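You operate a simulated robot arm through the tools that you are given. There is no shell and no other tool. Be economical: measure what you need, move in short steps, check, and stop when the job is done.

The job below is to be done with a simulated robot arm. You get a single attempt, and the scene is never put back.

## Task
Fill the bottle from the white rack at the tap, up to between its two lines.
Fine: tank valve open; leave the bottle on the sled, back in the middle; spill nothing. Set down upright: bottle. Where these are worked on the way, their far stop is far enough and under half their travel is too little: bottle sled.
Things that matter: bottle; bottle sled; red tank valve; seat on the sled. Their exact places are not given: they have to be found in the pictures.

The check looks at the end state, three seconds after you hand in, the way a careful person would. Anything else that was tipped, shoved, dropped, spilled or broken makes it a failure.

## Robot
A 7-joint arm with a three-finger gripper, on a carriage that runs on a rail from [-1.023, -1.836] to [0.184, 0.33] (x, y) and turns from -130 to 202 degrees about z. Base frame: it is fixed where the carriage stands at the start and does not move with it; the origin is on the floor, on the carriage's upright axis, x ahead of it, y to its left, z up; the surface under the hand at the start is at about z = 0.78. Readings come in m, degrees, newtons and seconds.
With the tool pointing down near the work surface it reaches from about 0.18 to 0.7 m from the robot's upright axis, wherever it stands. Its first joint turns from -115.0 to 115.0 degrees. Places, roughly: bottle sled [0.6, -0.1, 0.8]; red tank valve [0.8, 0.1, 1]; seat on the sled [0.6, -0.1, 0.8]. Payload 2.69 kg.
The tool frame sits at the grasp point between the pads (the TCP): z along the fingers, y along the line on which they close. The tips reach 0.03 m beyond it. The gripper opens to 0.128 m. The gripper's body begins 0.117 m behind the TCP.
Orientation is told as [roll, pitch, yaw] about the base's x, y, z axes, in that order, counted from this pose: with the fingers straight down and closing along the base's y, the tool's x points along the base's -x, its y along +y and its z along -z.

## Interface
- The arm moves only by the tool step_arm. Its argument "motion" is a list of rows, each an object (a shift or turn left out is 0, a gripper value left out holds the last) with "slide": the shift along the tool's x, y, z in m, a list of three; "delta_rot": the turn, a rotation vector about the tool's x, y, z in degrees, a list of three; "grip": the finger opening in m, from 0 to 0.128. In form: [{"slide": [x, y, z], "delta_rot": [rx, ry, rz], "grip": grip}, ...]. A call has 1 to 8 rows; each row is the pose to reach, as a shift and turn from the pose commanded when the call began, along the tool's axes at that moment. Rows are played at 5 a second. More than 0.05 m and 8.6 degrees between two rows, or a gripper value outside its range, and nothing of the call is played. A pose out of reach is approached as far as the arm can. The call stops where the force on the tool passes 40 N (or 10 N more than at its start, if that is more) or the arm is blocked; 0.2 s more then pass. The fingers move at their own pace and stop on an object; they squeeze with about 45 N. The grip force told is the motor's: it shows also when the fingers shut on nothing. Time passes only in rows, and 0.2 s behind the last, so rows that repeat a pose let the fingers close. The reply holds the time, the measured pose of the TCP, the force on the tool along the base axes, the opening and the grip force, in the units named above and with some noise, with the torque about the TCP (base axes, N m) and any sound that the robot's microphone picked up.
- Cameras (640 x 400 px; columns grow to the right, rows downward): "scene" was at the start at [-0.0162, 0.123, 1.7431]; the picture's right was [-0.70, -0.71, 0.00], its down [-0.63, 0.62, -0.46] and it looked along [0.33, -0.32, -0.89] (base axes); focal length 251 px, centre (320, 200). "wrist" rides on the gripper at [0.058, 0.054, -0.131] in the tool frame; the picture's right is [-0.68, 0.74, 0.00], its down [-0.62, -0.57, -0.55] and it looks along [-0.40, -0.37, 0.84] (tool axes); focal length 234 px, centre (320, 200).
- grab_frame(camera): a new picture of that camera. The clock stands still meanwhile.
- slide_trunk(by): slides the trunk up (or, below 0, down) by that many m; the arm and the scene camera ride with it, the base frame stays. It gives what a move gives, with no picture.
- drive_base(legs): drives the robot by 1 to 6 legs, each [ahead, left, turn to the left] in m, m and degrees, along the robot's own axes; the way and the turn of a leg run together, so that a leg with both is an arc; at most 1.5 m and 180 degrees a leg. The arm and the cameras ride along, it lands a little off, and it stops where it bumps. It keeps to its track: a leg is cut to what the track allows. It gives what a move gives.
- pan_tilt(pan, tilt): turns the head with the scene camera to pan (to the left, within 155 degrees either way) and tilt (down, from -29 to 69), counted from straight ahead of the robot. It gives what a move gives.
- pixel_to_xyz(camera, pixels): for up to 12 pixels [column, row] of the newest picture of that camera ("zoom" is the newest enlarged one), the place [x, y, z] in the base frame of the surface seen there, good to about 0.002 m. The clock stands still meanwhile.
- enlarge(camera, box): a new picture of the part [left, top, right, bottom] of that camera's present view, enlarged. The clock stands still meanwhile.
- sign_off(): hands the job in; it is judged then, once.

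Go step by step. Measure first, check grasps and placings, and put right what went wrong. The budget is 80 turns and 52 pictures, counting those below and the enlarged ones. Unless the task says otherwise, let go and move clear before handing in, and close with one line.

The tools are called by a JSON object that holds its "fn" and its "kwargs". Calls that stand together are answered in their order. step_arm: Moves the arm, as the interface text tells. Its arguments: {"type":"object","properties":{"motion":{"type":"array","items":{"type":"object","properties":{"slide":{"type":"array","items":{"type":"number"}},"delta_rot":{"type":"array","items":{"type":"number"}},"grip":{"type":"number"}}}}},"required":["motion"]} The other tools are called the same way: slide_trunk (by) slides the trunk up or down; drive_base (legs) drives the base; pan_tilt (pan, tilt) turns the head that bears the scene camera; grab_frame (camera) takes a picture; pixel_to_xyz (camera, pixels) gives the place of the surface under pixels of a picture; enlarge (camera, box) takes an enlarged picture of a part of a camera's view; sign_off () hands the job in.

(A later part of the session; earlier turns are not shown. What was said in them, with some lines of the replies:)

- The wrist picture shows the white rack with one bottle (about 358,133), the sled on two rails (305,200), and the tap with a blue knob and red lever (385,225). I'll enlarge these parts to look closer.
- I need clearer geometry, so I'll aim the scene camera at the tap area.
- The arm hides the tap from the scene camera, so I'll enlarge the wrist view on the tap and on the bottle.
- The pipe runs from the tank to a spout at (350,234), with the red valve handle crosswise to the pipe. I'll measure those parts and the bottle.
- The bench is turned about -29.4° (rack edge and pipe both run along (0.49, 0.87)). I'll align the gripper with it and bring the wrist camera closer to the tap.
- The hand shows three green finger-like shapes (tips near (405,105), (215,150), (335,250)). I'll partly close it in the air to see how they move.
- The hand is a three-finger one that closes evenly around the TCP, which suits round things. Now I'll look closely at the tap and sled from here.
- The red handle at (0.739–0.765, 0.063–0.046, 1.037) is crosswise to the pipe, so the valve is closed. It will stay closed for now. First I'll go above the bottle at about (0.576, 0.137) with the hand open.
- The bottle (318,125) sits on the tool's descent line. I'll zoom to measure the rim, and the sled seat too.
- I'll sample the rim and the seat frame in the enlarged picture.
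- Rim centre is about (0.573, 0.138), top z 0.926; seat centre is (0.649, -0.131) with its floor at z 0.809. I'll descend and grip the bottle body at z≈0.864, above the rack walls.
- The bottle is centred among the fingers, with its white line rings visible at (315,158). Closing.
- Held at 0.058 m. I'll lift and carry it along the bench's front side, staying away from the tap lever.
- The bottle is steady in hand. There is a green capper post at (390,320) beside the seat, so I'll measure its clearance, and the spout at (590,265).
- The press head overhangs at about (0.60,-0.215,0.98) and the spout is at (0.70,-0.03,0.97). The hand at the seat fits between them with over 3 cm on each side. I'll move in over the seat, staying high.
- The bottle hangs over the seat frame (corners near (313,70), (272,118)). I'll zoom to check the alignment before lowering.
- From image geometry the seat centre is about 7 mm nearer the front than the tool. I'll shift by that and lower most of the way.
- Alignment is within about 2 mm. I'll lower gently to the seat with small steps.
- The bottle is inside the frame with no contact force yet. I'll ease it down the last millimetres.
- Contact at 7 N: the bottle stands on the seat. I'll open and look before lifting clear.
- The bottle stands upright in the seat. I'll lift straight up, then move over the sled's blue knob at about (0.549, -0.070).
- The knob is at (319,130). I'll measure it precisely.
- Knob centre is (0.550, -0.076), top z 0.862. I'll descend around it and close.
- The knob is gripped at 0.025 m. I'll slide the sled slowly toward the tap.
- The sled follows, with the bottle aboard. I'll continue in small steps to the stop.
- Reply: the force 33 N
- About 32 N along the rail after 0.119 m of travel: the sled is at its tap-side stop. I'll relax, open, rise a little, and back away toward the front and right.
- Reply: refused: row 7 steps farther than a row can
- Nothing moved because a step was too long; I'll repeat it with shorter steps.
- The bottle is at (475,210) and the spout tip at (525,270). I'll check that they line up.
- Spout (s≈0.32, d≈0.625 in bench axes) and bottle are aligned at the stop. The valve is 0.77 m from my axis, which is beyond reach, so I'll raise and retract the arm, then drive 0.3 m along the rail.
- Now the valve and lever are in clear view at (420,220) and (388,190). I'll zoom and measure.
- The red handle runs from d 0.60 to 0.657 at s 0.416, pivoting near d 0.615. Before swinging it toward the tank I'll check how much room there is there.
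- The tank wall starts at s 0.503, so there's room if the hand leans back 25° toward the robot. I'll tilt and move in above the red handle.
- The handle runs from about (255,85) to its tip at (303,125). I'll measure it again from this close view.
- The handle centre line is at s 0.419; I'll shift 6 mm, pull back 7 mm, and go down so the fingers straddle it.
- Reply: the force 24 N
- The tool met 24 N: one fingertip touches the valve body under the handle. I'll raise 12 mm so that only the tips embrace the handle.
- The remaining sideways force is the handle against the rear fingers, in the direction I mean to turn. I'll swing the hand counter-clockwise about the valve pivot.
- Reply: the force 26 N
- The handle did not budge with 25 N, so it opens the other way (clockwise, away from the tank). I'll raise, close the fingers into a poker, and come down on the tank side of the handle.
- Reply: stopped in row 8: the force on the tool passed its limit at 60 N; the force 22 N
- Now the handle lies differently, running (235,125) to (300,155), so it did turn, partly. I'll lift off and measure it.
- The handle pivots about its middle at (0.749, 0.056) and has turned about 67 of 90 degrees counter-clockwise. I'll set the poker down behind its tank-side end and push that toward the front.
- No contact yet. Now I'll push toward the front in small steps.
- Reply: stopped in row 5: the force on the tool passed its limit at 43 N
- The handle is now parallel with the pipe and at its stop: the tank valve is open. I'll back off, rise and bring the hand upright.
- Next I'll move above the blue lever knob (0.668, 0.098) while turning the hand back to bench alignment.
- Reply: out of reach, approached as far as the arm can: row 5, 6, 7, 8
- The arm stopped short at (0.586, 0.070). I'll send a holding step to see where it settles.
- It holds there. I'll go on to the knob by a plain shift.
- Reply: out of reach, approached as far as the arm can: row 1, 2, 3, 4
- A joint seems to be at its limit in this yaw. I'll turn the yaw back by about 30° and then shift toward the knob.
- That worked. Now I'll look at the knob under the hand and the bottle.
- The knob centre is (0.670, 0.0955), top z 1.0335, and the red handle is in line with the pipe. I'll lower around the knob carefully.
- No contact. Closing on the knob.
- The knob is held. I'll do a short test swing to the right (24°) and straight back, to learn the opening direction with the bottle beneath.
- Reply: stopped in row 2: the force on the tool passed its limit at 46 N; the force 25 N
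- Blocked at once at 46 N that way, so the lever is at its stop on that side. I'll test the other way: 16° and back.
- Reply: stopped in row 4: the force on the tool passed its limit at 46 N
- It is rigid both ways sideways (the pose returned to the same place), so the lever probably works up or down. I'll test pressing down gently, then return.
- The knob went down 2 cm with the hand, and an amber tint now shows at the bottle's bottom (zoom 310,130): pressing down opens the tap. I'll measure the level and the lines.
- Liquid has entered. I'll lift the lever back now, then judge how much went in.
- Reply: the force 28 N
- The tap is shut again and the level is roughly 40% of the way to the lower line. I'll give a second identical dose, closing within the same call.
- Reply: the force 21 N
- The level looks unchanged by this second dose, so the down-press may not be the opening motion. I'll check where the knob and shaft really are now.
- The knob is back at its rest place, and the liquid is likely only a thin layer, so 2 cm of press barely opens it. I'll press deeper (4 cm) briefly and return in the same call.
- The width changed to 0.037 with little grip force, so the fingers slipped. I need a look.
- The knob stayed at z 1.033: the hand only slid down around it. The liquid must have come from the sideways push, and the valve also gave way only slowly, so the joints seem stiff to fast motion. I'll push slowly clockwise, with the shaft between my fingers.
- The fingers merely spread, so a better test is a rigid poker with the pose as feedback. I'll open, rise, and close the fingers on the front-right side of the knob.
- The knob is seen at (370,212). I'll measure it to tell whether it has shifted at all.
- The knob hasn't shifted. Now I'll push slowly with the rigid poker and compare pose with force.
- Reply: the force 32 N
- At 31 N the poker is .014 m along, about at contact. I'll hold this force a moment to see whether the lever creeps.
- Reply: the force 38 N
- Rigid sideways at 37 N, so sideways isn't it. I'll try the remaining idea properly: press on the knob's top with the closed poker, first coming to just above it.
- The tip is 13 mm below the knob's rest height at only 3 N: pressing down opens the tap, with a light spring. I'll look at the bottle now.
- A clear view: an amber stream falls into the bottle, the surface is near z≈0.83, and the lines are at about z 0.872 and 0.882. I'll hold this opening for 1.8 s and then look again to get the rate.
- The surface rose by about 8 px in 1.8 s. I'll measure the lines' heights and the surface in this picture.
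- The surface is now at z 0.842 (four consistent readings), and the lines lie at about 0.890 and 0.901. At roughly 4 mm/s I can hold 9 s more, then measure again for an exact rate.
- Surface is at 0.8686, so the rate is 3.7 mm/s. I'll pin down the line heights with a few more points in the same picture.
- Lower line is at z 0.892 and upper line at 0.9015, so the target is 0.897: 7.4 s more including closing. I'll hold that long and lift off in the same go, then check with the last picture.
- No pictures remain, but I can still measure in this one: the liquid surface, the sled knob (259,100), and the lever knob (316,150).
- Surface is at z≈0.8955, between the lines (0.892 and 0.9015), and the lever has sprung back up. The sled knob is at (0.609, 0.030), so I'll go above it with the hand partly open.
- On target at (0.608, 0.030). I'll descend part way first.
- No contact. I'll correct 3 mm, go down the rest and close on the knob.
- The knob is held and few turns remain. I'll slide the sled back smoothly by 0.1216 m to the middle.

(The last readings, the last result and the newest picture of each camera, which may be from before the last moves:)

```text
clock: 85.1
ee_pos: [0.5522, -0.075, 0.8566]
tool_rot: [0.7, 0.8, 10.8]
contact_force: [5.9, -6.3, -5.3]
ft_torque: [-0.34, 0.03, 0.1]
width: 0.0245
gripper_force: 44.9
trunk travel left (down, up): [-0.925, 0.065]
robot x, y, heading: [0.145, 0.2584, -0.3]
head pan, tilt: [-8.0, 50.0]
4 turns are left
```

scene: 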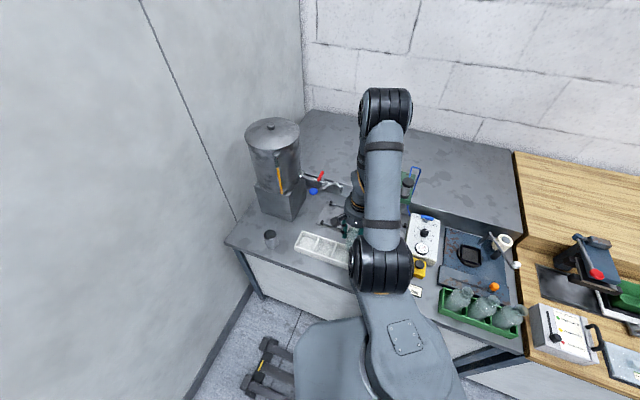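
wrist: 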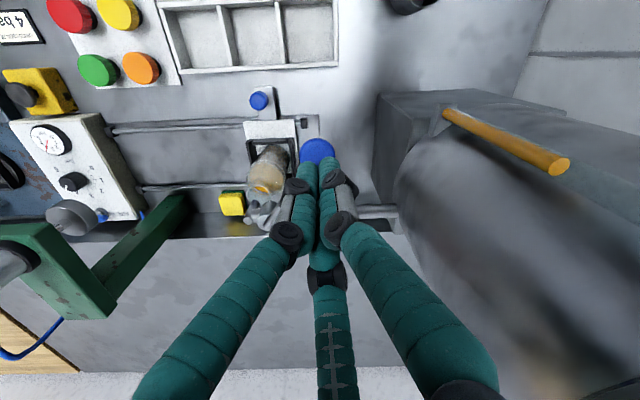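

The knob is at s≈0.204 against 0.202 at the start, so I'll nudge it 2 mm, open, and rise straight up clear of everything.

{"fn": "step_arm", "kwargs": {"motion": [{"slide": [0.0013, -0.0015, 0]}, {"slide": [0.0013, -0.0015, 0]}, {"slide": [0.0013, -0.0015, 0], "grip": 0.055}, {"slide": [0.0013, -0.0015, 0], "grip": 0.055}, {"slide": [0.0013, -0.0015, 0], "grip": 0.055}, {"slide": [0.0013, -0.0015, -0.03], "grip": 0.055}, {"slide": [0.0013, -0.0015, -0.07], "grip": 0.055}, {"slide": [0.0013, -0.0015, -0.11], "grip": 0.055}]}}

{"fn": "step_arm", "kwargs": {"motion": [{"slide": [0, 0, -0.04]}, {"slide": [0, 0, -0.08]}, {"slide": [0.03, 0, -0.11]}, {"slide": [0.06, 0, -0.12]}, {"slide": [0.06, 0, -0.12]}]}}

```text
clock: 86.9
ee_pos: [0.5522, -0.0774, 0.9638]
tool_rot: [0.8, 0.8, 10.8]
contact_force: [-0.8, 0.0, -0.1]
ft_torque: [-0.02, 0.01, 0.0]
width: 0.0551
gripper_force: 0.0
trunk travel left (down, up): [-0.925, 0.065]
robot x, y, heading: [0.1443, 0.2596, -0.3]
head pan, tilt: [-8.0, 50.0]
```

```text
clock: 88.1
ee_pos: [0.495, -0.0904, 1.0879]
tool_rot: [0.8, 0.9, 10.9]
contact_force: [-0.5, 0.3, 0.2]
ft_torque: [0.0, 0.02, 0.01]
width: 0.055
gripper_force: 0.1
trunk travel left (down, up): [-0.925, 0.065]
robot x, y, heading: [0.145, 0.2589, -0.3]
head pan, tilt: [-8.0, 50.0]
3 turns are left
```

The hand came free without contact and is clear, the sled's knob was released at its starting position, and the tap is shut with the tank valve open. I'm handing in.

{"fn": "sign_off", "kwargs": {}}

```text
The job is handed in.
```

The bottle is filled to about z 0.8955, between its two lines (0.892 and 0.9015). It was set upright on the sled, the sled is back at its starting middle position, the tank valve is open and the tap is shut. I had no pictures left for the move back, so I checked the sled's final position only from pose and force readings.
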